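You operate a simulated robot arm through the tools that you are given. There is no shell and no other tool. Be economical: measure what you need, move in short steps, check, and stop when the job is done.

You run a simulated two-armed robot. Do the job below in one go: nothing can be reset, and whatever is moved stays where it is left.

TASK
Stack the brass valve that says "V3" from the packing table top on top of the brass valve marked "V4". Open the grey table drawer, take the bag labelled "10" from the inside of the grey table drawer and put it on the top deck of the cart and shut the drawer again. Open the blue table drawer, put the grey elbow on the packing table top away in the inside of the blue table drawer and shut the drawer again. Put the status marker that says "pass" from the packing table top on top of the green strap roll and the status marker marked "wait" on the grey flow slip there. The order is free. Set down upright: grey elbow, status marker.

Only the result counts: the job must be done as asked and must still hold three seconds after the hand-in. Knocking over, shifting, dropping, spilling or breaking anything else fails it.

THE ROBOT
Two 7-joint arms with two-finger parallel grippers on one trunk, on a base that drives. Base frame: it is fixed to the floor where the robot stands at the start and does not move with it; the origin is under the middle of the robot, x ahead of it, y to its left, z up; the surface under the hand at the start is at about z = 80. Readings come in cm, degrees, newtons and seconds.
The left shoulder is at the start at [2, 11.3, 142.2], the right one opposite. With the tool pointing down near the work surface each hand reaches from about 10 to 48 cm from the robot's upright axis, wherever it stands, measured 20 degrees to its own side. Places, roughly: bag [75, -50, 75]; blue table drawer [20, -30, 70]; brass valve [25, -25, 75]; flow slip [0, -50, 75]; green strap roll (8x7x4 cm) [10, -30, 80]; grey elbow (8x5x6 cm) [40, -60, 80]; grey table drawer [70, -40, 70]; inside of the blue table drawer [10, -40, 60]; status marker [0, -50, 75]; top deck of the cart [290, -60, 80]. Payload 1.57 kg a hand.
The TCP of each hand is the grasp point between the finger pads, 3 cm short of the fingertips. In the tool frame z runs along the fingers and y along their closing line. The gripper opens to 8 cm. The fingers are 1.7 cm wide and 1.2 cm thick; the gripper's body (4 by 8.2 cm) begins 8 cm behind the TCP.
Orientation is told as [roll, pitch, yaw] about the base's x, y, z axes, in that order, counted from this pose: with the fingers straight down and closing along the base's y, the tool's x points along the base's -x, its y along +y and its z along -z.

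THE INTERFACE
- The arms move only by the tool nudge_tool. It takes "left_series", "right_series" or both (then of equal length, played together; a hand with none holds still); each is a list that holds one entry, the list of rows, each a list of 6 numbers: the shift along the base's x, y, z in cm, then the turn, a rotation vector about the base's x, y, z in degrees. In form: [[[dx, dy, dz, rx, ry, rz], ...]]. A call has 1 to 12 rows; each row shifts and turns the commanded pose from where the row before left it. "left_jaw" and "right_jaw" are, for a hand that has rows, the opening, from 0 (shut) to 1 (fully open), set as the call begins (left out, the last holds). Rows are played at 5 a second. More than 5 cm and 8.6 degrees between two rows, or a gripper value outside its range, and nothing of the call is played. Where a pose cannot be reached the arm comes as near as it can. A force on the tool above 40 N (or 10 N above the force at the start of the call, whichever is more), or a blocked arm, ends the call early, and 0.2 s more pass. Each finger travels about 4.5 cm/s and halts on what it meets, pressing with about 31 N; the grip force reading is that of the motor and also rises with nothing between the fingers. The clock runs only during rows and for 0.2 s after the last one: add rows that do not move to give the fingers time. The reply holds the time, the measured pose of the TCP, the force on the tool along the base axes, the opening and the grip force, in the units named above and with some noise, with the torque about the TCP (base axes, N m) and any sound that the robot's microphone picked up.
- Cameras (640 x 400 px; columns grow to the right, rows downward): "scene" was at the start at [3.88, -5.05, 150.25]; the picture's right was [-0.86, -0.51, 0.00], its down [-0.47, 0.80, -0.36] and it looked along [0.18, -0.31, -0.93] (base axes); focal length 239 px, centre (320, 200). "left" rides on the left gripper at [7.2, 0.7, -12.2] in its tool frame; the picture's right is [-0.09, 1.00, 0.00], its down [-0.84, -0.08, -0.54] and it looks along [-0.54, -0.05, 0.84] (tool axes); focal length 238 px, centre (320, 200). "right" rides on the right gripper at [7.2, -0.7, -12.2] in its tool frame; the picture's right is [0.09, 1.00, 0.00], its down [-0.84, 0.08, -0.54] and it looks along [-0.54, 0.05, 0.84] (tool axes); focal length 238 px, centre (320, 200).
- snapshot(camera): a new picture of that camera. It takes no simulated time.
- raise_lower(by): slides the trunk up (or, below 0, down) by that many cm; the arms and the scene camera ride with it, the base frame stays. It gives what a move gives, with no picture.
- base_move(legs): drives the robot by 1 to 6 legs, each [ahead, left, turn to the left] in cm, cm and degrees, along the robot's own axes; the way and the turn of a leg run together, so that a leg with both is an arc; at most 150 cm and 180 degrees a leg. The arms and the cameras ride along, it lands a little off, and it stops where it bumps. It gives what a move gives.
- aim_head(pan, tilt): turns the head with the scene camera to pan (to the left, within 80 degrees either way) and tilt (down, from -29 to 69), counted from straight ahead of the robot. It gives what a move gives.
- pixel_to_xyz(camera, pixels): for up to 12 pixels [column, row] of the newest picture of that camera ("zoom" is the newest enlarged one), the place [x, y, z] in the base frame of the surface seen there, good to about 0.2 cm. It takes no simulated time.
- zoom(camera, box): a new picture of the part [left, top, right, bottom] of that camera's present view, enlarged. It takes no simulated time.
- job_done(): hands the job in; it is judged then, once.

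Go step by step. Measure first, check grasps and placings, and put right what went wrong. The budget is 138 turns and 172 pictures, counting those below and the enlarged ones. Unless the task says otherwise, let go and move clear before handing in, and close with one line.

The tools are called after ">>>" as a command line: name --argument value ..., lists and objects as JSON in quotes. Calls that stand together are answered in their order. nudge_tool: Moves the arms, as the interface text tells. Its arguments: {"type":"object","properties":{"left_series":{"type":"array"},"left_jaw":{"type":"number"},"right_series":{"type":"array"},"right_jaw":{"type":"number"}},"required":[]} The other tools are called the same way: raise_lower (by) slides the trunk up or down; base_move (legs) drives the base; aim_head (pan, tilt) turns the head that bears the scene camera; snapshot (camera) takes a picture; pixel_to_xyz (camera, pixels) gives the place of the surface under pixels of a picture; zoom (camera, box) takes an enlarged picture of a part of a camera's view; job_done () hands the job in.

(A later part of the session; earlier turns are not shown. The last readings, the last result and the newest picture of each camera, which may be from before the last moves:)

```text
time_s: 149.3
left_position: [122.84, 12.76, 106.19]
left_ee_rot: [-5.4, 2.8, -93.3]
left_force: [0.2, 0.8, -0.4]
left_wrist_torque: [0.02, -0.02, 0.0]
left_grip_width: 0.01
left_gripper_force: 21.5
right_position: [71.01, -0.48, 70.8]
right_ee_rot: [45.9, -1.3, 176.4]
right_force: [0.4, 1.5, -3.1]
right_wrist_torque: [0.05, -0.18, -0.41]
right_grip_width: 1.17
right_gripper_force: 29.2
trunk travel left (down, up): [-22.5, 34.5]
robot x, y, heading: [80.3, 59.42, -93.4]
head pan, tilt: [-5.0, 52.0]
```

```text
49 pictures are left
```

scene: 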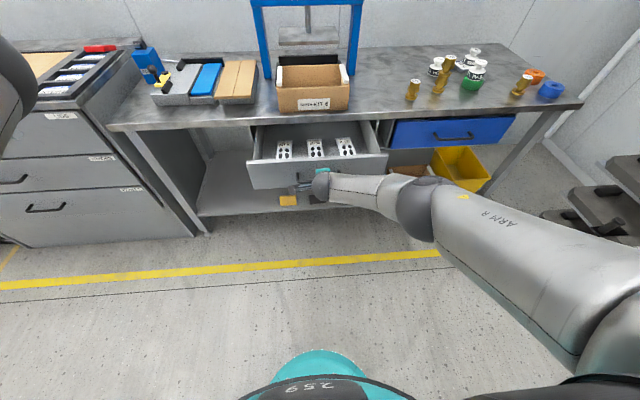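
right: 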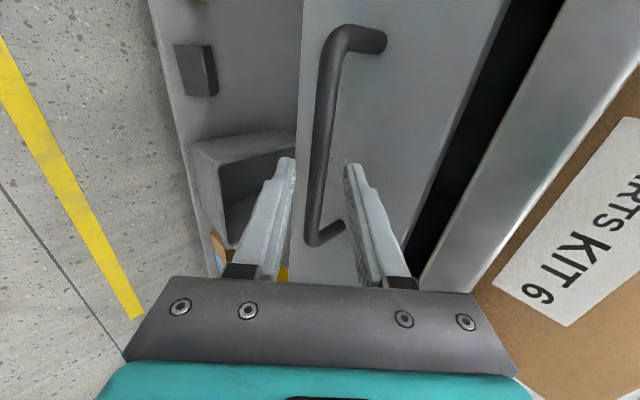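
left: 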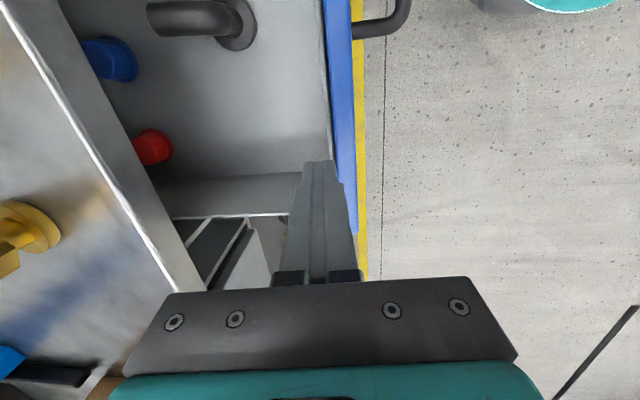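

The drawer opened 17 cm smoothly; three bags are inside. I zoom in to read them.

>>> zoom --camera "scene" --box '[240, 110, 400, 210]'

>>> pixel_to_xyz --camera "zoom" --pixels '[[178, 160], [290, 155], [418, 148], [178, 120], [178, 190], [290, 120], [290, 188], [230, 180], [300, 225], [150, 155], [205, 155], [418, 180]]'

```text
4.00 times, centred on (320, 160) of scene
```

zoom: 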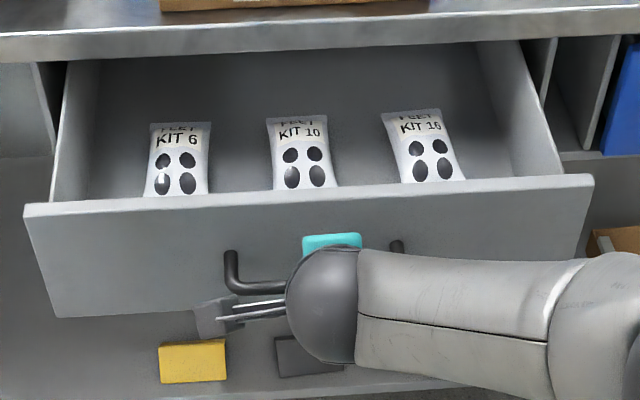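

```text
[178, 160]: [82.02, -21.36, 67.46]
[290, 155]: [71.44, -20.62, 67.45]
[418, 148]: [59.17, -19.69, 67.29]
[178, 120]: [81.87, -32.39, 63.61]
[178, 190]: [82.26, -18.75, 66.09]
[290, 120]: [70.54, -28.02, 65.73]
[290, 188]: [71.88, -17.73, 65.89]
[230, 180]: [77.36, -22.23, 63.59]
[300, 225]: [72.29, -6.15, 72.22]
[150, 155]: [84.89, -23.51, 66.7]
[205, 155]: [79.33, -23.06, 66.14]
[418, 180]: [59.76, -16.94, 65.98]
```

Kit 10 is the middle bag (centre ≈[71.3,−21.5], partly under the tabletop). I pull the drawer 5 cm further for better access.

>>> base_move --legs '[[-5, 0, 0]]'

>>> zoom --camera "scene" --box '[240, 110, 400, 210]'

>>> pixel_to_xyz --camera "zoom" --pixels '[[290, 150], [290, 120], [270, 150], [320, 150], [290, 175], [230, 170], [300, 200], [290, 105], [345, 150], [180, 150]]'

```text
time_s: 150.3
left_position: [123.08, 17.75, 106.07]
left_ee_rot: [-5.4, 2.8, -93.3]
left_force: [0.4, 0.7, 0.0]
left_wrist_torque: [0.01, -0.01, 0.0]
left_grip_width: 0.0
left_gripper_force: 21.1
right_position: [71.26, 4.69, 70.96]
right_ee_rot: [45.9, -1.2, 176.4]
right_force: [0.5, 1.4, -5.0]
right_wrist_torque: [0.05, -0.15, -0.42]
right_grip_width: 1.16
right_gripper_force: 29.0
trunk travel left (down, up): [-22.5, 34.5]
robot x, y, heading: [80.62, 64.34, -93.4]
head pan, tilt: [-5.0, 52.0]
```

```text
4.00 times, centred on (320, 160) of scene
```

zoom: 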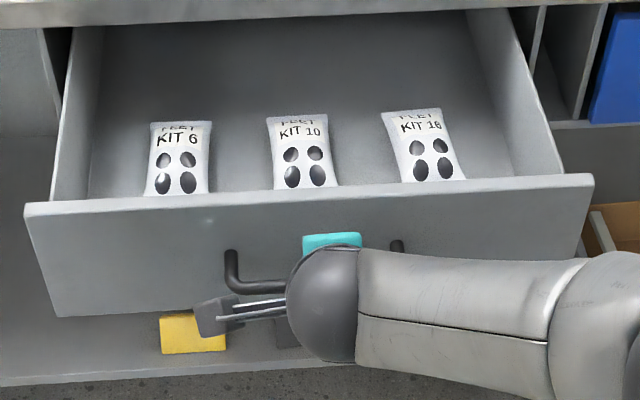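

```text
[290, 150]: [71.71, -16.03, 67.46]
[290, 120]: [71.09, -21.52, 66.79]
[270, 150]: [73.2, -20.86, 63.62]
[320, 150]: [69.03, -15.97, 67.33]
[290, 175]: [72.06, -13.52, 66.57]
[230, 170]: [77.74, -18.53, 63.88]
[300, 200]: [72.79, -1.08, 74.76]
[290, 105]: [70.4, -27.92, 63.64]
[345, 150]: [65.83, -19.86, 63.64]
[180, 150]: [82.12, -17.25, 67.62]
```

Drawer is 22 cm open; bag 10 lies at about x 71.3, y −22…−11, top z 67.5. I release the handle and withdraw, then return the hand to straight-down.

>>> nudge_tool --right_series '[[[0, 0, 0, 0, 0, 0], [0, 0, 0, 0, 0, 0], [0, 0, 0, 0, 0, 0], [0, 1.4, 1.4, 0, 0, 0], [0, 1.4, 1.4, 0, 0, 0], [0, 2, 3, 0, 0, 0], [0, 1, 4, 5, 0, 0], [0, 0, 4, 8, 0, 0], [0, 0, 4, 8, 0, 0], [0, 0, 4, 8, 0, 0], [0, 0, 4, 8, 0, 0], [0, 0, 0, 8, 0, 0]]]' --right_jaw 0.4

>>> nudge_tool --right_series '[[[0, 0, 0, 0, 0, 8.2], [0, 0, 0, 0, 0, 8.2], [0, 0, 0, 0, 0, 8.2], [0, 0, 0, 0, 0, 8.2], [0, 0, 0, 0, 0, 8.2], [0, 0, 0, 0, 0, 8.2], [0, 0, 0, 0, 0, 8.2], [0, 0, 0, 0, 0, 8.2], [0, 0, 0, 0, 0, 8.2], [0, 0, 0, 0, 0, 8.2], [0, 0, 0, 0, 0, 8.2], [0, 0, 0, 0, 0, 0]]]' --right_jaw 1

>>> snapshot --camera "scene"

```text
time_s: 152.9
left_position: [123.13, 17.7, 106.14]
left_ee_rot: [-5.3, 2.8, -93.4]
left_force: [0.3, -0.4, -0.3]
left_wrist_torque: [-0.02, 0.0, -0.04]
left_grip_width: 0.02
left_gripper_force: 21.4
right_position: [71.49, 10.68, 96.48]
right_ee_rot: [0.6, -3.4, 178.5]
right_force: [-0.6, 0.4, 0.7]
right_wrist_torque: [-0.01, 0.02, -0.02]
right_grip_width: 3.2
right_gripper_force: 0.0
trunk travel left (down, up): [-22.5, 34.5]
robot x, y, heading: [80.51, 64.39, -93.3]
head pan, tilt: [-5.0, 52.0]
```

```text
time_s: 155.5
left_position: [123.18, 17.81, 106.08]
left_ee_rot: [-5.4, 2.8, -93.3]
left_force: [0.0, -0.5, -0.4]
left_wrist_torque: [-0.02, 0.0, -0.03]
left_grip_width: 0.02
left_gripper_force: 21.3
right_position: [71.4, 10.57, 96.7]
right_ee_rot: [0.8, -3.4, -91.3]
right_force: [-0.1, 0.5, 1.4]
right_wrist_torque: [0.02, -0.02, -0.02]
right_grip_width: 8.01
right_gripper_force: 0.0
trunk travel left (down, up): [-22.5, 34.5]
robot x, y, heading: [80.73, 64.12, -93.3]
head pan, tilt: [-5.0, 52.0]
```

```text
46 pictures are left
```

scene: 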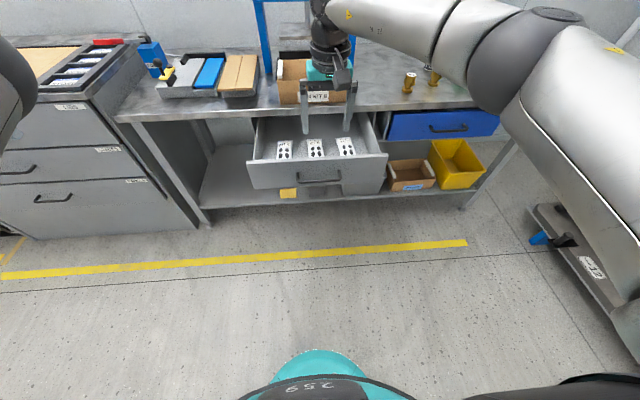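

Hand is straight again at yaw −91. I drive 28 cm ahead to put it above bag 10.

>>> base_move --legs '[[28, 0, 0]]'

>>> nudge_tool --right_series '[[[1.4, 0, -3, 0, 3.4, 0], [0, 0, -4, 0, 0, -1.5], [0, 0, -3, 0, 0, 0], [0, 0, 0, 0, 0, 0]]]'

>>> snapshot --camera "right"

>>> snapshot --camera "scene"

```text
time_s: 157.5
left_position: [121.94, -10.9, 106.22]
left_ee_rot: [-5.4, 2.8, -92.7]
left_force: [-0.3, -0.2, -0.6]
left_wrist_torque: [0.01, 0.02, -0.01]
left_grip_width: 0.0
left_gripper_force: 21.3
right_position: [70.23, -18.61, 96.62]
right_ee_rot: [0.9, -3.4, -91.1]
right_force: [0.9, 0.2, -0.6]
right_wrist_torque: [0.01, 0.02, 0.04]
right_grip_width: 8.03
right_gripper_force: 0.0
trunk travel left (down, up): [-22.5, 34.5]
robot x, y, heading: [79.16, 35.12, -92.8]
head pan, tilt: [-5.0, 52.0]
```

```text
time_s: 158.5
left_position: [122.0, -10.8, 106.24]
left_ee_rot: [-5.4, 2.9, -92.9]
left_force: [0.4, 0.0, 0.5]
left_wrist_torque: [-0.01, -0.02, 0.03]
left_grip_width: 0.03
left_gripper_force: 21.1
right_position: [71.4, -18.45, 86.52]
right_ee_rot: [-2.5, -3.5, -92.3]
right_force: [-1.1, 0.4, -1.3]
right_wrist_torque: [0.01, 0.01, -0.01]
right_grip_width: 8.04
right_gripper_force: 0.2
trunk travel left (down, up): [-22.5, 34.5]
robot x, y, heading: [78.75, 35.39, -92.6]
head pan, tilt: [-5.0, 52.0]
```

```text
45 pictures are left
```

right: 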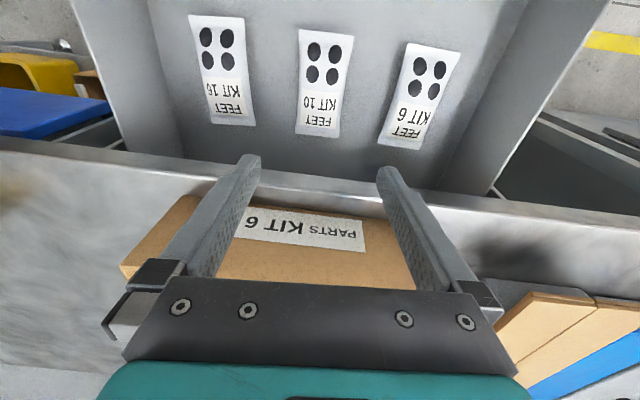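

```text
44 pictures are left
```

scene: 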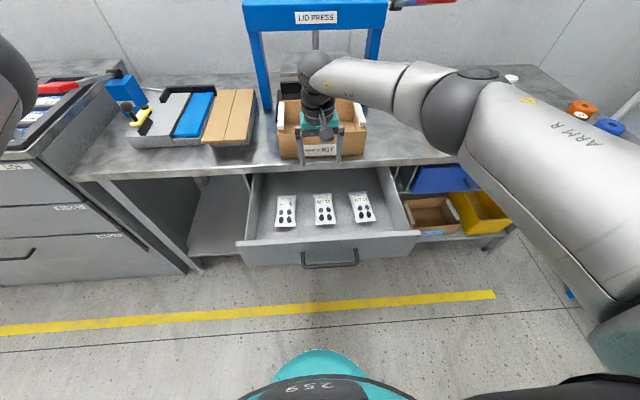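

The bag is seen at (320,80); I measure it from this camera.

>>> pixel_to_xyz --camera "right" --pixels '[[322, 85], [303, 85], [348, 85], [326, 32], [318, 132], [300, 125], [338, 125], [299, 35], [354, 40], [310, 170], [300, 185]]'

```text
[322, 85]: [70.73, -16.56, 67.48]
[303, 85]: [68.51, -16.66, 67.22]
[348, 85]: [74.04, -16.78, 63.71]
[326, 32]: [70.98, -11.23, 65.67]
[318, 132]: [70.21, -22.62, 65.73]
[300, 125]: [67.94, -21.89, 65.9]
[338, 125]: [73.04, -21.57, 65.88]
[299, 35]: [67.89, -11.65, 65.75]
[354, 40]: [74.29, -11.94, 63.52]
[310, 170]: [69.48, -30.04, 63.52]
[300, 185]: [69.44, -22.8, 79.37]
```

Bag 10: centre [70.7,−17], width ~5.4, top 67.5, floor 63.6. I align, remove the small tilt, and descend.

>>> nudge_tool --right_series '[[[-0.7, 1.45, 0, 3.5, -2.5, -1.5], [0, 0, -4, 0, 0, 0], [0, 0, -4, 0, 0, 0], [0, 0, -4, 0, 0, 0], [0, 0, -3, 0, 0, 0], [0, 0, 0, 0, 0, 0]]]'

>>> snapshot --camera "right"

```text
time_s: 159.9
left_position: [121.88, -10.84, 106.13]
left_ee_rot: [-5.4, 2.8, -92.7]
left_force: [-0.2, 0.0, 0.2]
left_wrist_torque: [0.01, 0.03, -0.02]
left_grip_width: 0.01
left_gripper_force: 21.7
right_position: [70.8, -16.41, 73.85]
right_ee_rot: [-0.2, 0.2, -93.8]
right_force: [-0.5, 0.4, 0.1]
right_wrist_torque: [0.03, -0.01, 0.01]
right_grip_width: 8.0
right_gripper_force: 0.1
right hand out of reach, approached as far as the arm can: row 4, 5
trunk travel left (down, up): [-22.5, 34.5]
robot x, y, heading: [79.1, 35.36, -92.9]
head pan, tilt: [-5.0, 52.0]
```

```text
43 pictures are left
```

right: 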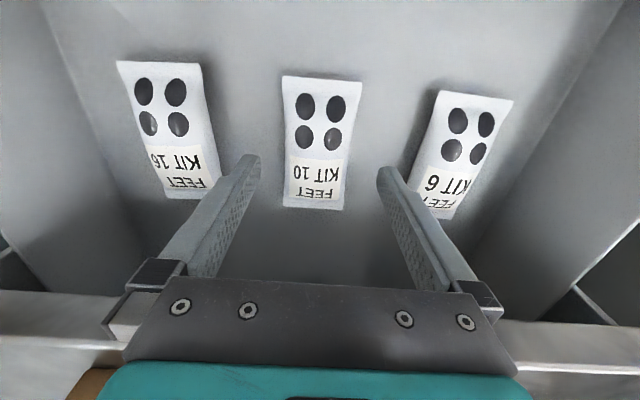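

At the reach limit again (z 73.9), but well placed. I lower the trunk 5.5 cm.

>>> raise_lower --by -5.5

>>> snapshot --camera "right"

```text
time_s: 160.8
left_position: [122.1, -10.81, 100.62]
left_ee_rot: [-5.4, 2.8, -92.8]
left_force: [-0.2, -0.4, -0.2]
left_wrist_torque: [-0.03, -0.01, -0.01]
left_grip_width: 0.03
left_gripper_force: 21.4
right_position: [70.76, -16.39, 68.4]
right_ee_rot: [-0.2, 0.3, -93.8]
right_force: [0.1, 0.3, 0.2]
right_wrist_torque: [0.02, -0.04, 0.01]
right_grip_width: 7.99
right_gripper_force: 0.0
trunk travel left (down, up): [-17.0, 40.0]
robot x, y, heading: [78.91, 35.23, -92.9]
head pan, tilt: [-5.0, 52.0]
```

```text
42 pictures are left
```

right: 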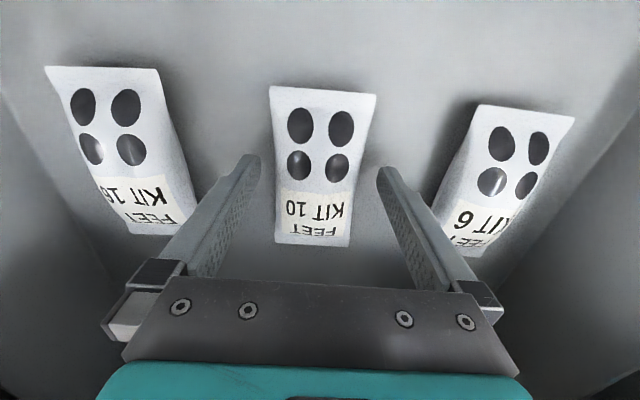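

Fingers straddle the bag. I lower another 1.1 cm and close.

>>> raise_lower --by -1.1

>>> nudge_tool --right_series '[[[0, 0, 0, 0, 0, 0], [0, 0, 0, 0, 0, 0], [0, 0, 0, 0, 0, 0], [0, 0, 0, 0, 0, 0], [0, 0, 0, 0, 0, 0], [0, 0, 0, 0, 0, 0]]]' --right_jaw 0

>>> snapshot --camera "right"

```text
time_s: 161.4
left_position: [122.02, -10.77, 99.59]
left_ee_rot: [-5.4, 2.9, -92.7]
left_force: [-0.4, -0.1, 0.2]
left_wrist_torque: [0.0, -0.02, -0.04]
left_grip_width: 0.0
left_gripper_force: 21.0
right_position: [70.79, -16.39, 67.32]
right_ee_rot: [-0.2, 0.2, -93.7]
right_force: [0.2, -0.1, 0.2]
right_wrist_torque: [-0.03, -0.02, 0.0]
right_grip_width: 7.99
right_gripper_force: 0.0
trunk travel left (down, up): [-15.9, 41.1]
robot x, y, heading: [79.19, 35.47, -93.0]
head pan, tilt: [-5.0, 52.0]
```

```text
time_s: 162.8
left_position: [121.98, -10.76, 99.45]
left_ee_rot: [-5.4, 2.8, -92.8]
left_force: [0.4, 0.3, 0.0]
left_wrist_torque: [-0.01, 0.04, 0.0]
left_grip_width: 0.0
left_gripper_force: 21.3
right_position: [70.92, -16.38, 67.35]
right_ee_rot: [-0.3, 0.1, -93.8]
right_force: [0.2, 0.8, 1.5]
right_wrist_torque: [0.0, 0.02, 0.01]
right_grip_width: 5.73
right_gripper_force: 31.1
trunk travel left (down, up): [-15.9, 41.1]
robot x, y, heading: [78.98, 35.32, -93.1]
head pan, tilt: [-5.0, 52.0]
```

```text
41 pictures are left
```

right: 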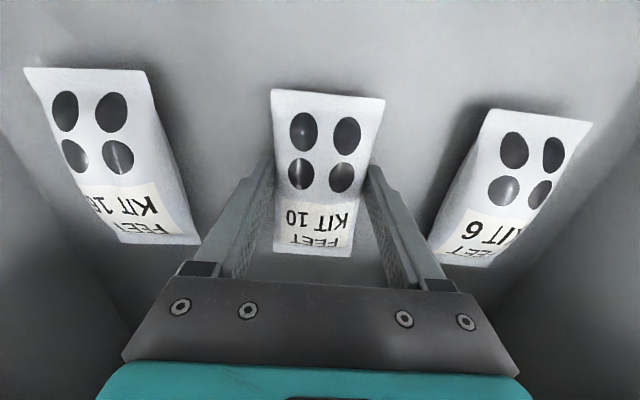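

Bag 10 is gripped (5.7 cm). I lift slightly, pull it toward the robot to clear the table edge, then raise it out.

>>> nudge_tool --right_series '[[[0, 0, 1.5, 0, 0, 0], [0, 2, 1.5, 0, 0, 0], [0, 2, 1.5, 0, 0, 0], [0, 0.5, 4, 0, 0, 0], [0, 0, 4, 0, 0, 0], [0, 0, 4, 0, 0, 0], [0, 0, 4, 0, 0, 0], [0, 0, 4, 0, 0, 0], [0, 0, 4, 0, 0, 0], [0, 0, 0, 0, 0, 0]]]'

>>> snapshot --camera "scene"

>>> snapshot --camera "right"

```text
time_s: 165.0
left_position: [121.87, -10.73, 99.62]
left_ee_rot: [-5.5, 2.8, -92.8]
left_force: [0.2, 0.1, -0.7]
left_wrist_torque: [0.04, 0.0, 0.02]
left_grip_width: 0.0
left_gripper_force: 21.5
right_position: [70.85, -11.7, 96.06]
right_ee_rot: [-0.2, 0.2, -93.8]
right_force: [-0.3, 0.2, -2.3]
right_wrist_torque: [0.03, -0.01, 0.03]
right_grip_width: 5.73
right_gripper_force: 31.2
trunk travel left (down, up): [-15.9, 41.1]
robot x, y, heading: [79.28, 35.34, -92.9]
head pan, tilt: [-5.0, 52.0]
```

```text
40 pictures are left
```

scene: 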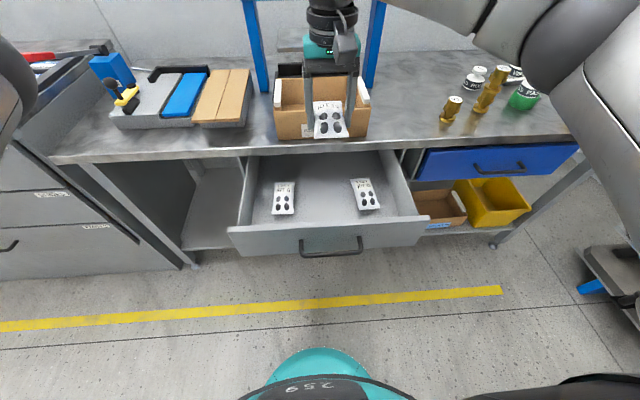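

```text
39 pictures are left
```

right: 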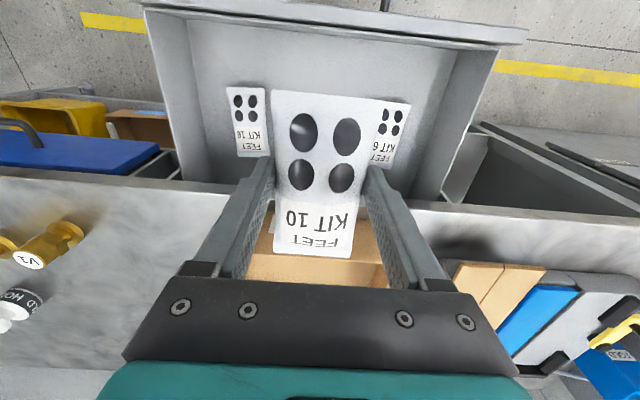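

Bag 10 is lifted out. To shut the drawer with the left hand, I back up 15 cm, move the bag to the right, and swing the left hand in front of the handle.

>>> base_move --legs '[[-15, 0, 0]]'

>>> nudge_tool --left_series '[[[-3.8, 0.4, 0, 0, 0, 0], [-3.8, 0.4, 0, 0, 0, 0], [-3.8, 0.4, 0, 0, 0, 0], [-3.8, 0.4, 0, 0, 0, 0], [-3.8, 0.4, 0, 0, 0, 0], [-3.8, 0.4, 0, 0, 0, 0], [-3.8, 0.4, 0, 0, 0, 0], [-3.8, 0.4, 0, 0, 0, 0], [-3.8, 0.4, 0, 0, 0, 0], [-3.8, 0.4, 0, 0, 0, 0], [-3.8, 0.4, 0, 0, 0, 0], [-3.8, 0.4, 0, 0, 0, 0]]]' --right_series '[[[-3, 0.8, 1, 0, 0, 0], [-3, 0.8, 1, 0, 0, 0], [-3, 0.8, 1, 0, 0, 0], [-3, 0.8, 1, 0, 0, 0], [-2, 0.8, 1, 0, 0, 0], [0, 0, 0, 0, 0, 0], [0, 0, 0, 0, 0, 0], [0, 0, 0, 0, 0, 0], [0, 0, 0, 0, 0, 0], [0, 0, 0, 0, 0, 0], [0, 0, 0, 0, 0, 0], [0, 0, 0, 0, 0, 0]]]'

>>> snapshot --camera "scene"

```text
time_s: 166.4
left_position: [122.8, 4.15, 99.61]
left_ee_rot: [-5.4, 2.8, -92.9]
left_force: [-0.1, -0.6, -0.3]
left_wrist_torque: [0.0, 0.03, -0.01]
left_grip_width: 0.01
left_gripper_force: 21.0
right_position: [71.58, 3.19, 95.94]
right_ee_rot: [-0.2, 0.1, -93.8]
right_force: [0.1, -0.8, -1.4]
right_wrist_torque: [0.0, -0.03, -0.02]
right_grip_width: 5.75
right_gripper_force: 31.5
trunk travel left (down, up): [-15.9, 41.1]
robot x, y, heading: [79.97, 50.63, -92.8]
head pan, tilt: [-5.0, 52.0]
```

```text
time_s: 169.0
left_position: [105.82, 5.77, 99.7]
left_ee_rot: [-5.4, 2.8, -93.0]
left_force: [0.8, 0.6, 0.3]
left_wrist_torque: [-0.01, -0.01, -0.01]
left_grip_width: 0.0
left_gripper_force: 22.0
left hand out of reach, approached as far as the arm can: row 5, 6, 7, 8, 9, 10, 11, 12
right_position: [57.67, 7.32, 100.93]
right_ee_rot: [-0.2, 0.3, -93.9]
right_force: [-0.5, -0.7, -2.2]
right_wrist_torque: [-0.02, 0.01, 0.05]
right_grip_width: 5.73
right_gripper_force: 31.1
trunk travel left (down, up): [-15.9, 41.1]
robot x, y, heading: [79.56, 50.16, -92.8]
head pan, tilt: [-5.0, 52.0]
```

```text
38 pictures are left
```

scene: 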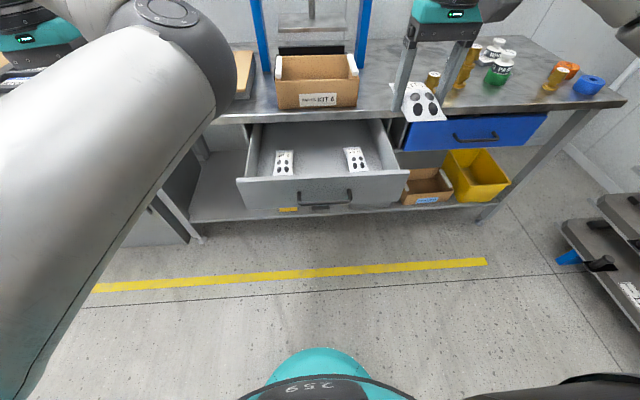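

The left arm is in an elbow-in posture and won't come further right, so I shift the whole robot 30 cm along −x instead, keeping everything at y>0.

>>> base_move --legs '[[0, -30, 0]]'

>>> nudge_tool --left_series '[[[0, 0, -4, 0, 0, 0], [0, 0, -4, 0, 0, 0], [0, 0, -4, 0, 0, 0], [0, 0, -4, 0, 0, 0], [0, 0, -4, 0, 0, 0], [0, 0, -4, 0, 0, 0], [0, 0, 0, 0, 0, 0]]]'

>>> snapshot --camera "left"

>>> snapshot --camera "scene"

```text
time_s: 171.0
left_position: [76.61, 7.3, 99.75]
left_ee_rot: [-5.4, 2.8, -92.8]
left_force: [0.8, 0.7, 0.2]
left_wrist_torque: [-0.03, -0.02, 0.0]
left_grip_width: 0.0
left_gripper_force: 21.1
right_position: [28.34, 8.76, 100.86]
right_ee_rot: [-0.3, 0.2, -93.9]
right_force: [-0.8, 0.3, -1.7]
right_wrist_torque: [0.02, 0.04, -0.01]
right_grip_width: 5.73
right_gripper_force: 30.7
trunk travel left (down, up): [-15.9, 41.1]
robot x, y, heading: [50.14, 51.7, -92.9]
head pan, tilt: [-5.0, 52.0]
```

```text
time_s: 172.6
left_position: [76.44, 7.05, 75.89]
left_ee_rot: [-5.5, 2.8, -92.8]
left_force: [0.4, 0.3, 0.1]
left_wrist_torque: [-0.02, 0.02, -0.03]
left_grip_width: 0.0
left_gripper_force: 21.2
right_position: [28.32, 8.85, 100.88]
right_ee_rot: [-0.2, 0.2, -93.8]
right_force: [0.3, 0.8, -1.7]
right_wrist_torque: [0.02, 0.02, 0.01]
right_grip_width: 5.73
right_gripper_force: 31.0
trunk travel left (down, up): [-15.9, 41.1]
robot x, y, heading: [50.38, 52.17, -92.8]
head pan, tilt: [-5.0, 52.0]
```

```text
37 pictures are left
```

left: 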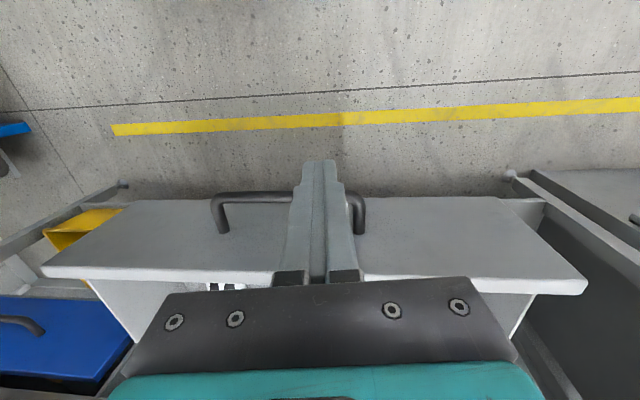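

```text
36 pictures are left
```

scene: 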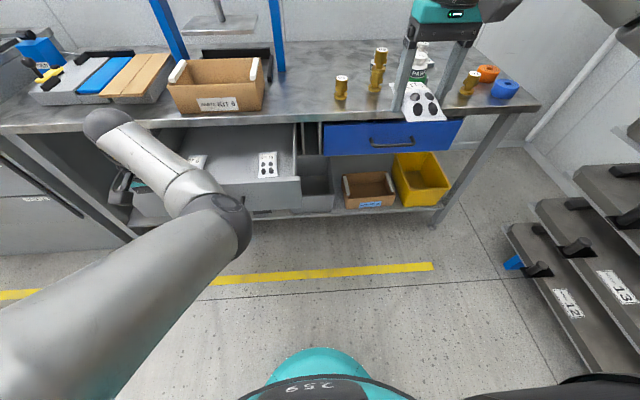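

Fingers are just in front of the bar. I lower 4.6 cm and shift slightly to the bar's middle, then drive forward to push.

>>> nudge_tool --left_series '[[[-1.5, 0, -1.6, 0, 0, 0], [-1.5, 0, -1.5, 0, 0, 0], [0, 0, -1.5, 0, 0, 0], [0, 0, 0, 0, 0, 0]]]'

>>> base_move --legs '[[20, 0, 0]]'

>>> snapshot --camera "left"

>>> snapshot --camera "scene"

```text
time_s: 173.6
left_position: [73.38, 7.08, 71.17]
left_ee_rot: [-5.4, 2.8, -92.8]
left_force: [0.2, 0.1, 0.7]
left_wrist_torque: [0.01, 0.0, 0.01]
left_grip_width: 0.01
left_gripper_force: 21.0
right_position: [28.36, 8.75, 100.87]
right_ee_rot: [-0.2, 0.2, -93.8]
right_force: [0.0, 0.1, -0.8]
right_wrist_torque: [0.01, -0.02, -0.03]
right_grip_width: 5.71
right_gripper_force: 30.6
trunk travel left (down, up): [-15.9, 41.1]
robot x, y, heading: [50.28, 52.2, -92.9]
head pan, tilt: [-5.0, 52.0]
```

```text
time_s: 175.2
left_position: [72.56, -12.65, 71.28]
left_ee_rot: [-5.5, 2.8, -92.6]
left_force: [1.0, 0.2, 0.2]
left_wrist_torque: [0.02, 0.04, 0.0]
left_grip_width: 0.02
left_gripper_force: 20.7
right_position: [27.54, -11.14, 100.99]
right_ee_rot: [-0.2, 0.2, -93.8]
right_force: [1.2, -0.1, -1.6]
right_wrist_torque: [0.06, 0.0, -0.01]
right_grip_width: 5.74
right_gripper_force: 30.7
trunk travel left (down, up): [-15.9, 41.1]
robot x, y, heading: [49.52, 32.1, -92.9]
head pan, tilt: [-5.0, 52.0]
```

```text
35 pictures are left
```

left: 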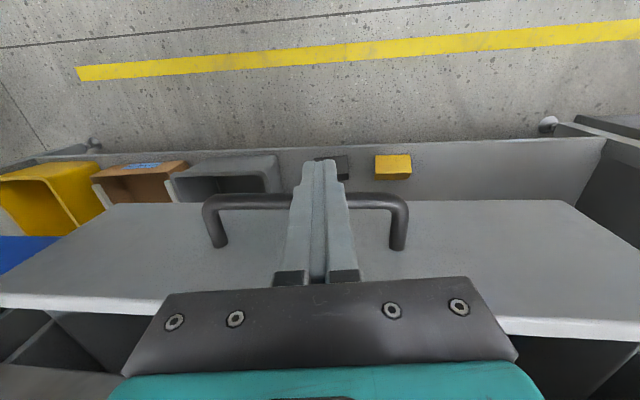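

```text
34 pictures are left
```

scene: 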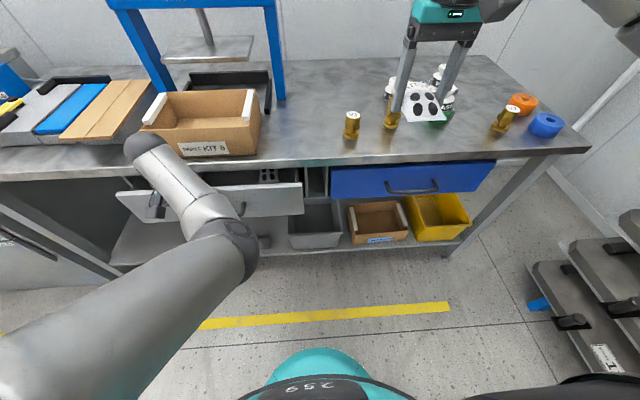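

Working well. About 5.2 cm remain; I drive 5 more and read the contact force.

>>> base_move --legs '[[5, 0, 0]]'

>>> snapshot --camera "scene"

>>> pixel_to_xyz --camera "scene" --pixels '[[290, 190], [270, 190], [128, 188], [300, 180], [250, 185]]'

```text
time_s: 176.1
left_position: [72.34, -17.89, 71.22]
left_ee_rot: [-5.4, 2.8, -92.6]
left_force: [0.6, -1.1, 0.9]
left_wrist_torque: [0.02, -0.01, -0.01]
left_grip_width: 0.0
left_gripper_force: 21.9
right_position: [27.26, -16.33, 100.85]
right_ee_rot: [-0.3, 0.2, -93.7]
right_force: [-0.4, 0.0, -1.5]
right_wrist_torque: [-0.01, 0.01, 0.0]
right_grip_width: 5.74
right_gripper_force: 31.6
trunk travel left (down, up): [-15.9, 41.1]
robot x, y, heading: [49.17, 26.47, -92.6]
head pan, tilt: [-5.0, 52.0]
```

```text
33 pictures are left
```

scene: 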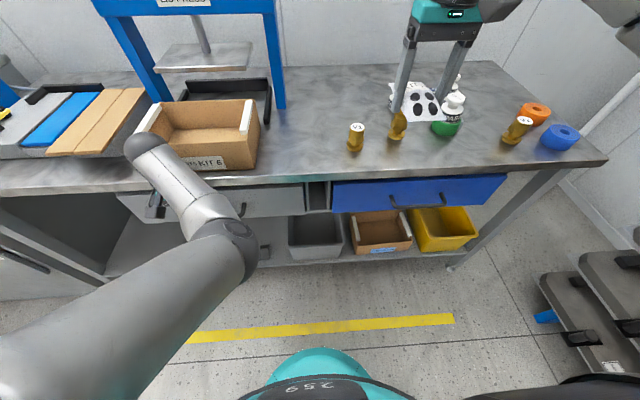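

```text
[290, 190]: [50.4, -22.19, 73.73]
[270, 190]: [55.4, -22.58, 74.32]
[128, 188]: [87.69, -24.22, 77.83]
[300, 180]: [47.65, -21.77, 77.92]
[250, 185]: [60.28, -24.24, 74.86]
```

Within ~0.2 cm of closed and no stop force yet; I nudge in with the hand until resistance.

>>> nudge_tool --left_series '[[[0, -0.3, 0, 0, 0, 0], [0, -0.3, 0, 0, 0, 0], [0, -0.3, 0, 0, 0, 0], [0, 0, 0, 0, 0, 0]]]'

>>> zoom --camera "scene" --box '[100, 100, 420, 300]'

>>> pixel_to_xyz --camera "scene" --pixels '[[290, 192], [270, 195], [295, 200], [370, 195]]'

```text
time_s: 177.1
left_position: [72.36, -18.18, 71.25]
left_ee_rot: [-5.6, 3.4, -92.5]
left_force: [1.1, 29.3, 10.2]
left_wrist_torque: [0.44, -0.23, -0.09]
left_grip_width: 0.01
left_gripper_force: 21.4
right_position: [27.19, -16.04, 101.0]
right_ee_rot: [-0.3, 0.1, -93.5]
right_force: [0.6, 0.4, -1.1]
right_wrist_torque: [0.01, 0.01, -0.02]
right_grip_width: 5.72
right_gripper_force: 31.1
trunk travel left (down, up): [-15.9, 41.1]
robot x, y, heading: [49.07, 26.84, -92.6]
head pan, tilt: [-5.0, 52.0]
```

```text
2.00 times, centred on (260, 200) of scene
```

zoom: 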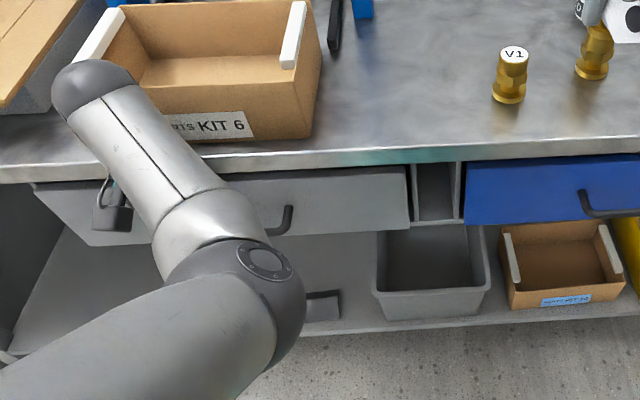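

```text
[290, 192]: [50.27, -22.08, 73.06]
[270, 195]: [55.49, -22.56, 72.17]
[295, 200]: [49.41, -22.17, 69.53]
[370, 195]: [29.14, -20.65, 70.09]
```

29 N resistance: the grey drawer is shut. I retract the left hand, back away, and drive along +x toward the cart.

>>> nudge_tool --left_series '[[[0, 3, 0, 0, 0, 0], [0, 3, 1, 0, 0, 0], [0, 1, 4, 0, 0, 0], [0, 0, 4, 0, 0, 0], [0, 0, 4, 0, 0, 0], [0, 0, 4, 0, 0, 0], [0, 0, 4, 0, 0, 0], [0, 0, 4, 0, 0, 0], [0, 0, 0, 0, 0, 0]]]'

>>> base_move --legs '[[-35, 0, 0], [0, 0, 2.6]]'

>>> aim_head --pan 70 --tilt 25

>>> snapshot --camera "scene"

```text
time_s: 179.1
left_position: [76.7, -15.21, 94.47]
left_ee_rot: [-5.5, 2.8, -92.7]
left_force: [-0.8, -0.3, 0.4]
left_wrist_torque: [-0.01, 0.03, 0.0]
left_grip_width: 0.01
left_gripper_force: 21.3
left hand out of reach, approached as far as the arm can: row 4, 5, 6, 7
right_position: [27.28, -16.35, 100.86]
right_ee_rot: [-0.2, 0.2, -93.7]
right_force: [-0.5, 0.8, -1.4]
right_wrist_torque: [0.01, 0.02, -0.02]
right_grip_width: 5.72
right_gripper_force: 31.2
trunk travel left (down, up): [-15.9, 41.1]
robot x, y, heading: [49.11, 26.68, -92.5]
head pan, tilt: [-5.0, 52.0]
```

```text
time_s: 181.8
left_position: [80.05, 19.65, 94.41]
left_ee_rot: [-5.4, 2.7, -90.2]
left_force: [-0.4, 0.3, 0.1]
left_wrist_torque: [0.01, 0.01, 0.01]
left_grip_width: 0.0
left_gripper_force: 21.2
right_position: [30.66, 16.46, 100.86]
right_ee_rot: [-0.2, 0.2, -91.1]
right_force: [-0.5, 0.4, -1.7]
right_wrist_torque: [0.01, -0.03, -0.01]
right_grip_width: 5.73
right_gripper_force: 30.8
trunk travel left (down, up): [-15.9, 41.1]
robot x, y, heading: [51.22, 60.54, -90.5]
head pan, tilt: [-5.0, 52.0]
```

```text
time_s: 183.2
left_position: [80.16, 19.64, 94.59]
left_ee_rot: [-5.4, 2.8, -90.2]
left_force: [-0.3, 0.6, 0.4]
left_wrist_torque: [0.02, 0.0, 0.02]
left_grip_width: 0.0
left_gripper_force: 21.1
right_position: [30.67, 16.44, 100.91]
right_ee_rot: [-0.2, 0.2, -91.2]
right_force: [0.1, -0.1, -1.2]
right_wrist_torque: [0.01, 0.03, 0.02]
right_grip_width: 5.74
right_gripper_force: 30.8
trunk travel left (down, up): [-15.9, 41.1]
robot x, y, heading: [50.67, 60.07, -90.1]
head pan, tilt: [70.0, 25.0]
```

```text
31 pictures are left
```

scene: 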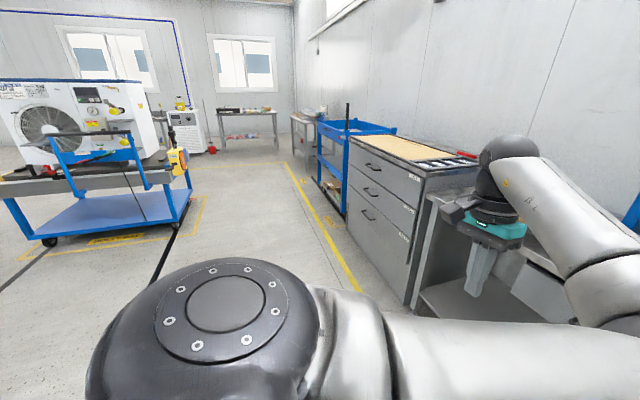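

The blue cart is beyond the cabinet at (355,150). I measure cart and obstacle positions.

>>> pixel_to_xyz --camera "scene" --pixels '[[345, 195], [325, 125], [395, 130], [350, 132], [188, 200], [45, 240], [175, 165], [348, 118], [405, 300], [350, 160]]'

>>> zoom --camera "scene" --box '[290, 90, 430, 220]'

```text
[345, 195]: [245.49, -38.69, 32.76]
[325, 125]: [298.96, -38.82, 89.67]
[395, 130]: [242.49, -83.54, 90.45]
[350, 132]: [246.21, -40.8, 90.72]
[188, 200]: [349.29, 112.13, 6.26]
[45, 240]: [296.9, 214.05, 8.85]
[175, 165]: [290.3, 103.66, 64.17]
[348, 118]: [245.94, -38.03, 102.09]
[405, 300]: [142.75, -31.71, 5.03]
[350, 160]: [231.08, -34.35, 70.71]
```

```text
3.08 times, centred on (360, 155) of scene
```

zoom: 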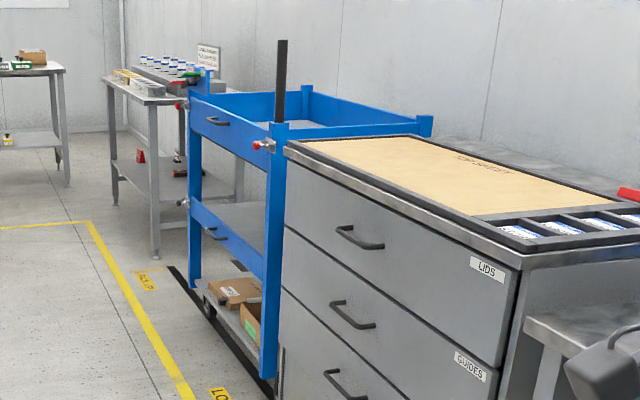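

Cart deck spans x 245–300, y −39…−84 with rails to z≈91. I raise the trunk 7 cm and drive to x≈283 at y≈47, well clear of the other equipment.

>>> raise_lower --by 7

>>> base_move --legs '[[6, 116, 0], [6, 116, 0]]'

>>> aim_head --pan 0 --tilt 35

>>> snapshot --camera "scene"

```text
time_s: 184.3
left_position: [80.07, 19.62, 101.48]
left_ee_rot: [-5.4, 2.9, -90.2]
left_force: [-0.6, 0.0, -0.7]
left_wrist_torque: [0.02, 0.0, 0.0]
left_grip_width: 0.0
left_gripper_force: 21.3
right_position: [30.67, 16.43, 107.8]
right_ee_rot: [-0.2, 0.2, -91.2]
right_force: [-0.1, -0.4, -1.4]
right_wrist_torque: [0.05, 0.0, 0.01]
right_grip_width: 5.72
right_gripper_force: 30.8
trunk travel left (down, up): [-22.9, 34.1]
robot x, y, heading: [50.66, 60.18, -90.3]
head pan, tilt: [70.0, 25.0]
```

```text
time_s: 195.9
left_position: [316.46, 4.69, 101.45]
left_ee_rot: [-5.4, 2.8, -91.1]
left_force: [0.9, 0.1, 0.1]
left_wrist_torque: [-0.02, 0.01, -0.01]
left_grip_width: 0.01
left_gripper_force: 20.6
right_position: [267.22, 2.1, 107.87]
right_ee_rot: [-0.2, 0.1, -92.0]
right_force: [0.8, -0.7, -2.5]
right_wrist_torque: [0.04, 0.01, 0.03]
right_grip_width: 5.74
right_gripper_force: 31.1
trunk travel left (down, up): [-22.9, 34.1]
robot x, y, heading: [287.96, 45.67, -91.1]
head pan, tilt: [70.0, 25.0]
```

```text
time_s: 197.4
left_position: [316.47, 4.63, 101.42]
left_ee_rot: [-5.4, 2.8, -91.1]
left_force: [-0.3, -0.3, -0.5]
left_wrist_torque: [0.02, 0.0, -0.02]
left_grip_width: 0.0
left_gripper_force: 21.3
right_position: [267.01, 2.02, 107.86]
right_ee_rot: [-0.2, 0.2, -92.1]
right_force: [0.2, 0.3, -1.1]
right_wrist_torque: [0.01, -0.02, -0.01]
right_grip_width: 5.71
right_gripper_force: 31.2
trunk travel left (down, up): [-22.9, 34.1]
robot x, y, heading: [287.74, 45.86, -91.1]
head pan, tilt: [0.0, 35.0]
```

```text
29 pictures are left
```

scene: 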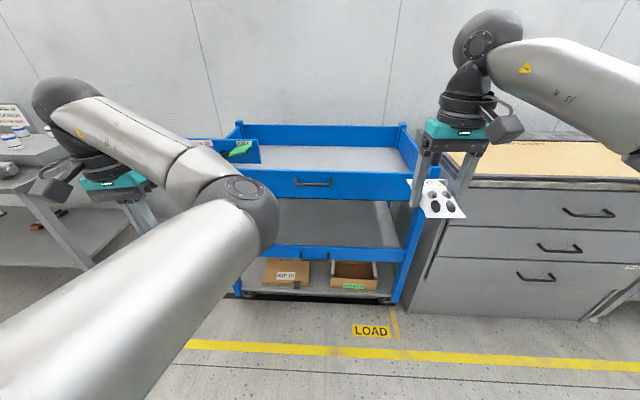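

I measure the deck, rails and anything on it.

>>> pixel_to_xyz --camera "scene" --pixels '[[330, 158], [380, 158], [310, 172], [400, 172], [280, 180], [300, 130], [240, 150], [415, 165], [250, 165], [405, 150], [195, 205], [370, 135]]'

>>> zoom --camera "scene" --box '[220, 100, 460, 250]'

```text
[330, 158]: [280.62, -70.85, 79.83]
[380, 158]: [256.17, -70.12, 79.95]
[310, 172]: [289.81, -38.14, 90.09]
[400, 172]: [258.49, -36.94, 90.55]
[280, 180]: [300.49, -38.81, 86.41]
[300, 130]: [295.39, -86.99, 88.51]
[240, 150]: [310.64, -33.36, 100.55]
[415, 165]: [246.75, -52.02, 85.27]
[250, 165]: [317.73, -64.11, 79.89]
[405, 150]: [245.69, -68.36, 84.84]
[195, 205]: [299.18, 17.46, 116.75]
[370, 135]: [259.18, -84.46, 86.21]
```

```text
2.67 times, centred on (340, 175) of scene
```

zoom: 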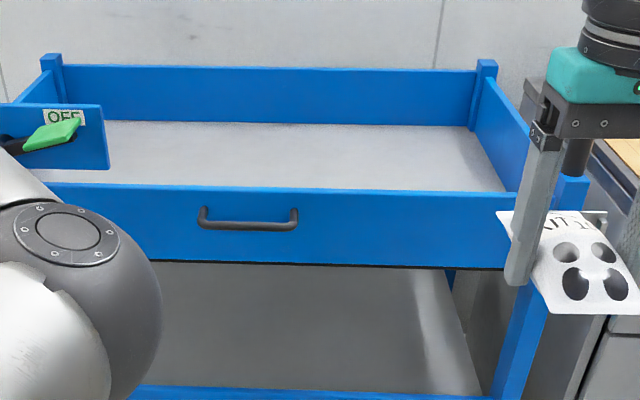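

The deck is flat and empty at z 79.9, but an "OFF" switch stands at [310,−33,100] in the left hand's path. I raise the left hand high before driving in.

>>> nudge_tool --left_series '[[[0, 1, 4, 0, 0, 0], [0, 1, 4, 0, 0, 0], [0, 1, 4, 0, 0, 0], [0, 1, 4, 0, 0, 0], [0, 1, 4, 0, 0, 0], [0, 1, 4, 0, 0, 0], [0, 0, 0, 0, 0, 0]]]'

>>> base_move --legs '[[25, 5, 1]]'

>>> snapshot --camera "scene"

>>> snapshot --camera "left"

```text
time_s: 199.0
left_position: [317.28, 10.12, 125.13]
left_ee_rot: [-5.4, 2.8, -91.1]
left_force: [0.1, 0.3, -0.4]
left_wrist_torque: [-0.05, 0.0, 0.0]
left_grip_width: 0.0
left_gripper_force: 21.2
left hand out of reach, approached as far as the arm can: row 1, 3
right_position: [267.16, 2.15, 107.78]
right_ee_rot: [-0.2, 0.1, -91.9]
right_force: [0.2, -0.4, -0.4]
right_wrist_torque: [0.01, 0.01, -0.04]
right_grip_width: 5.73
right_gripper_force: 31.0
trunk travel left (down, up): [-22.9, 34.1]
robot x, y, heading: [287.32, 45.43, -91.3]
head pan, tilt: [0.0, 35.0]
```

```text
time_s: 200.8
left_position: [322.78, -13.59, 125.15]
left_ee_rot: [-5.4, 2.9, -89.8]
left_force: [-0.4, 0.8, -0.5]
left_wrist_torque: [0.01, -0.02, 0.03]
left_grip_width: 0.01
left_gripper_force: 21.5
right_position: [272.85, -22.66, 107.72]
right_ee_rot: [-0.3, 0.2, -90.7]
right_force: [-0.7, -0.6, -1.4]
right_wrist_torque: [0.03, -0.01, 0.0]
right_grip_width: 5.73
right_gripper_force: 31.8
trunk travel left (down, up): [-22.9, 34.1]
robot x, y, heading: [292.55, 21.43, -90.1]
head pan, tilt: [0.0, 35.0]
```

```text
27 pictures are left
```

scene: 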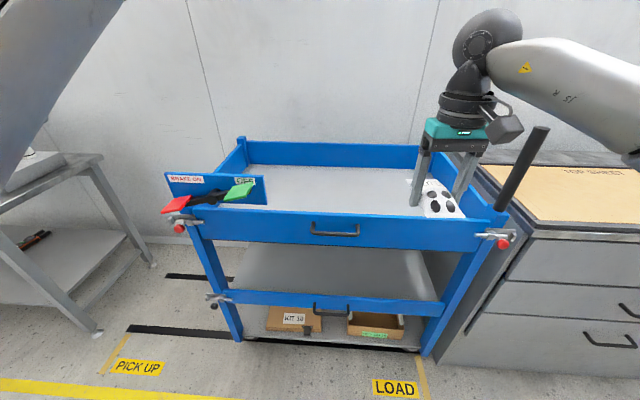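

```text
26 pictures are left
```

left: 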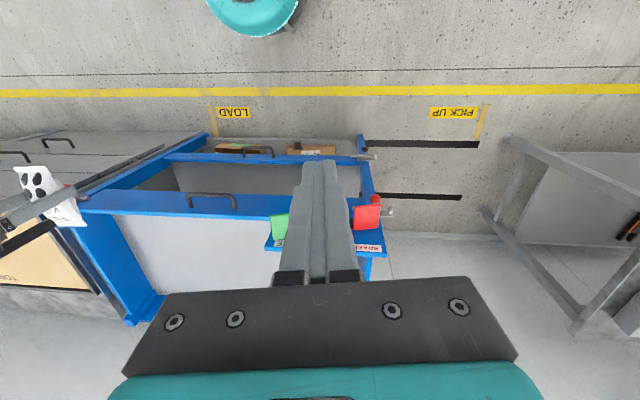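

The brake lever (red/green paddles) is front-left and a dark push-bar front-right. I measure both against the right forearm.

>>> pixel_to_xyz --camera "scene" --pixels '[[500, 205], [520, 170], [541, 133], [238, 190], [175, 205], [190, 185], [620, 130], [560, 90], [510, 60], [635, 160], [585, 110]]'

```text
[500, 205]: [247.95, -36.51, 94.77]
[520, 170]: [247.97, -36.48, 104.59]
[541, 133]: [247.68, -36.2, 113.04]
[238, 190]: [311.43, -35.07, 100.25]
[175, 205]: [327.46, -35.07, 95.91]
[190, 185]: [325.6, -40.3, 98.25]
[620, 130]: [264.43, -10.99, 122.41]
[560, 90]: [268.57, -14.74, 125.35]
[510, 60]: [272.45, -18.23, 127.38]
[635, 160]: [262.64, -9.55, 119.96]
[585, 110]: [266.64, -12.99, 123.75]
```

The push-bar is at [248,−36], top z≈114. For elbow clearance I shift 8 cm more to +x while driving 23 cm ahead.

>>> base_move --legs '[[23, 8, 0]]'

>>> nudge_tool --right_series '[[[0, -3, 0, 0, 0, 0], [0, -3, -1, 0, 0, 0], [0, -2, -3, 0, 0, 0], [0, 0, -4, 0, 0, 0], [0, 0, -4, 0, 0, 0], [0, 0, 0, 0, 0, 0]]]'

>>> snapshot --camera "scene"

>>> snapshot --camera "right"

```text
time_s: 202.6
left_position: [331.36, -36.85, 125.15]
left_ee_rot: [-5.4, 2.8, -89.5]
left_force: [-0.5, -0.2, -0.1]
left_wrist_torque: [-0.01, 0.0, 0.0]
left_grip_width: 0.0
left_gripper_force: 21.8
right_position: [281.16, -46.27, 107.78]
right_ee_rot: [-0.2, 0.2, -90.5]
right_force: [-0.1, 0.0, -1.7]
right_wrist_torque: [0.06, 0.03, -0.04]
right_grip_width: 5.72
right_gripper_force: 30.8
trunk travel left (down, up): [-22.9, 34.1]
robot x, y, heading: [301.08, -2.15, -89.6]
head pan, tilt: [0.0, 35.0]
```

```text
time_s: 204.0
left_position: [331.14, -36.8, 125.24]
left_ee_rot: [-5.3, 2.8, -89.5]
left_force: [0.6, -0.8, -0.3]
left_wrist_torque: [0.0, -0.02, 0.01]
left_grip_width: 0.0
left_gripper_force: 20.8
right_position: [281.4, -54.03, 95.65]
right_ee_rot: [-0.1, 0.1, -90.5]
right_force: [-0.3, 1.0, -0.9]
right_wrist_torque: [0.01, -0.02, -0.03]
right_grip_width: 5.72
right_gripper_force: 30.4
trunk travel left (down, up): [-22.9, 34.1]
robot x, y, heading: [300.88, -2.08, -89.6]
head pan, tilt: [0.0, 35.0]
```

```text
25 pictures are left
```

scene: 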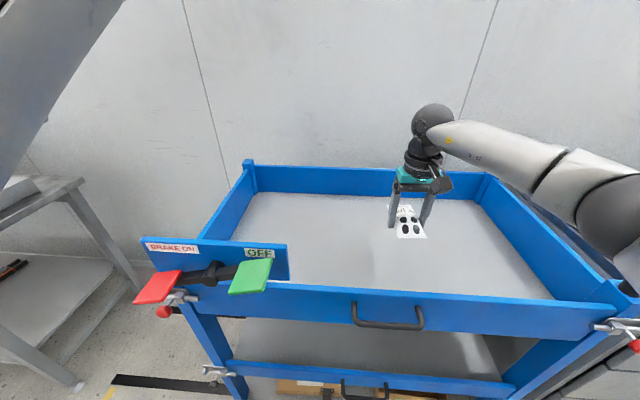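

```text
24 pictures are left
```

right: 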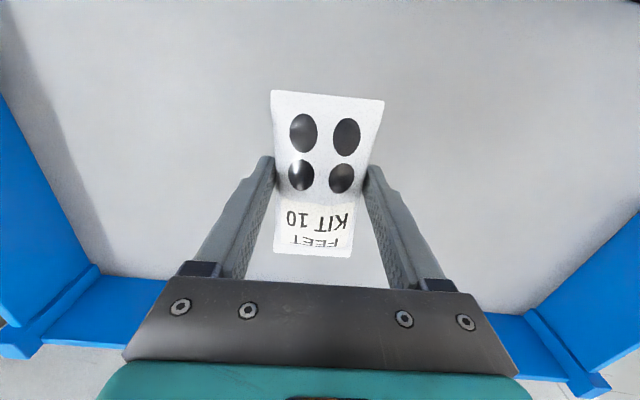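

Bag is over the deck. I check the elbow versus the push-bar before the last descent.

>>> pixel_to_xyz --camera "scene" --pixels '[[600, 210], [620, 250], [580, 180], [625, 195], [632, 270], [635, 290], [590, 215], [408, 228]]'

>>> zoom --camera "scene" --box '[480, 130, 640, 360]'

```text
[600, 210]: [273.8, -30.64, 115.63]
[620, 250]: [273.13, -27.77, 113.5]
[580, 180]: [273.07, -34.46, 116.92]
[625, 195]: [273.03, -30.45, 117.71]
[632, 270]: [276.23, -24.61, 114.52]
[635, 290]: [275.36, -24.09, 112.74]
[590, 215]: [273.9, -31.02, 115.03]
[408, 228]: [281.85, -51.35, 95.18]
```

```text
1.74 times, centred on (560, 245) of scene
```

zoom: 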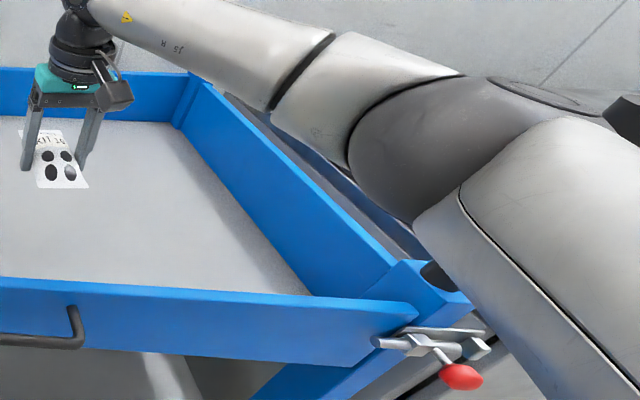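

Elbow is ≥10 cm from the push-bar. I lower the bag to the deck.

>>> nudge_tool --right_series '[[[0, 0, -4, 0, 0, 0], [0, 0, -4, 0, 0, 0], [0, 0, -2.5, 0, 0, 0], [0, 0, -1, 0, 0, 0], [0, 0, 0, 0, 0, 0]]]'

>>> zoom --camera "scene" --box '[340, 140, 480, 260]'

```text
time_s: 205.2
left_position: [331.24, -36.8, 125.21]
left_ee_rot: [-5.4, 2.8, -89.5]
left_force: [-0.3, 0.3, -0.8]
left_wrist_torque: [-0.04, 0.02, 0.0]
left_grip_width: 0.01
left_gripper_force: 21.1
right_position: [281.32, -54.36, 84.38]
right_ee_rot: [-0.3, 0.2, -90.5]
right_force: [-0.5, -0.6, -1.2]
right_wrist_torque: [0.03, 0.01, 0.02]
right_grip_width: 5.75
right_gripper_force: 30.9
trunk travel left (down, up): [-22.9, 34.1]
robot x, y, heading: [301.02, -1.96, -89.6]
head pan, tilt: [0.0, 35.0]
```

```text
3.33 times, centred on (410, 200) of scene
```

zoom: 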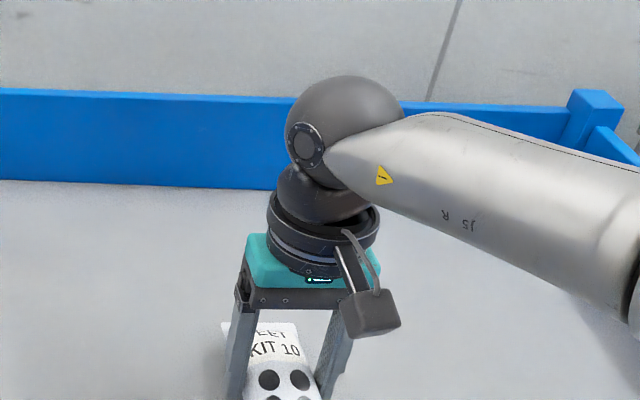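

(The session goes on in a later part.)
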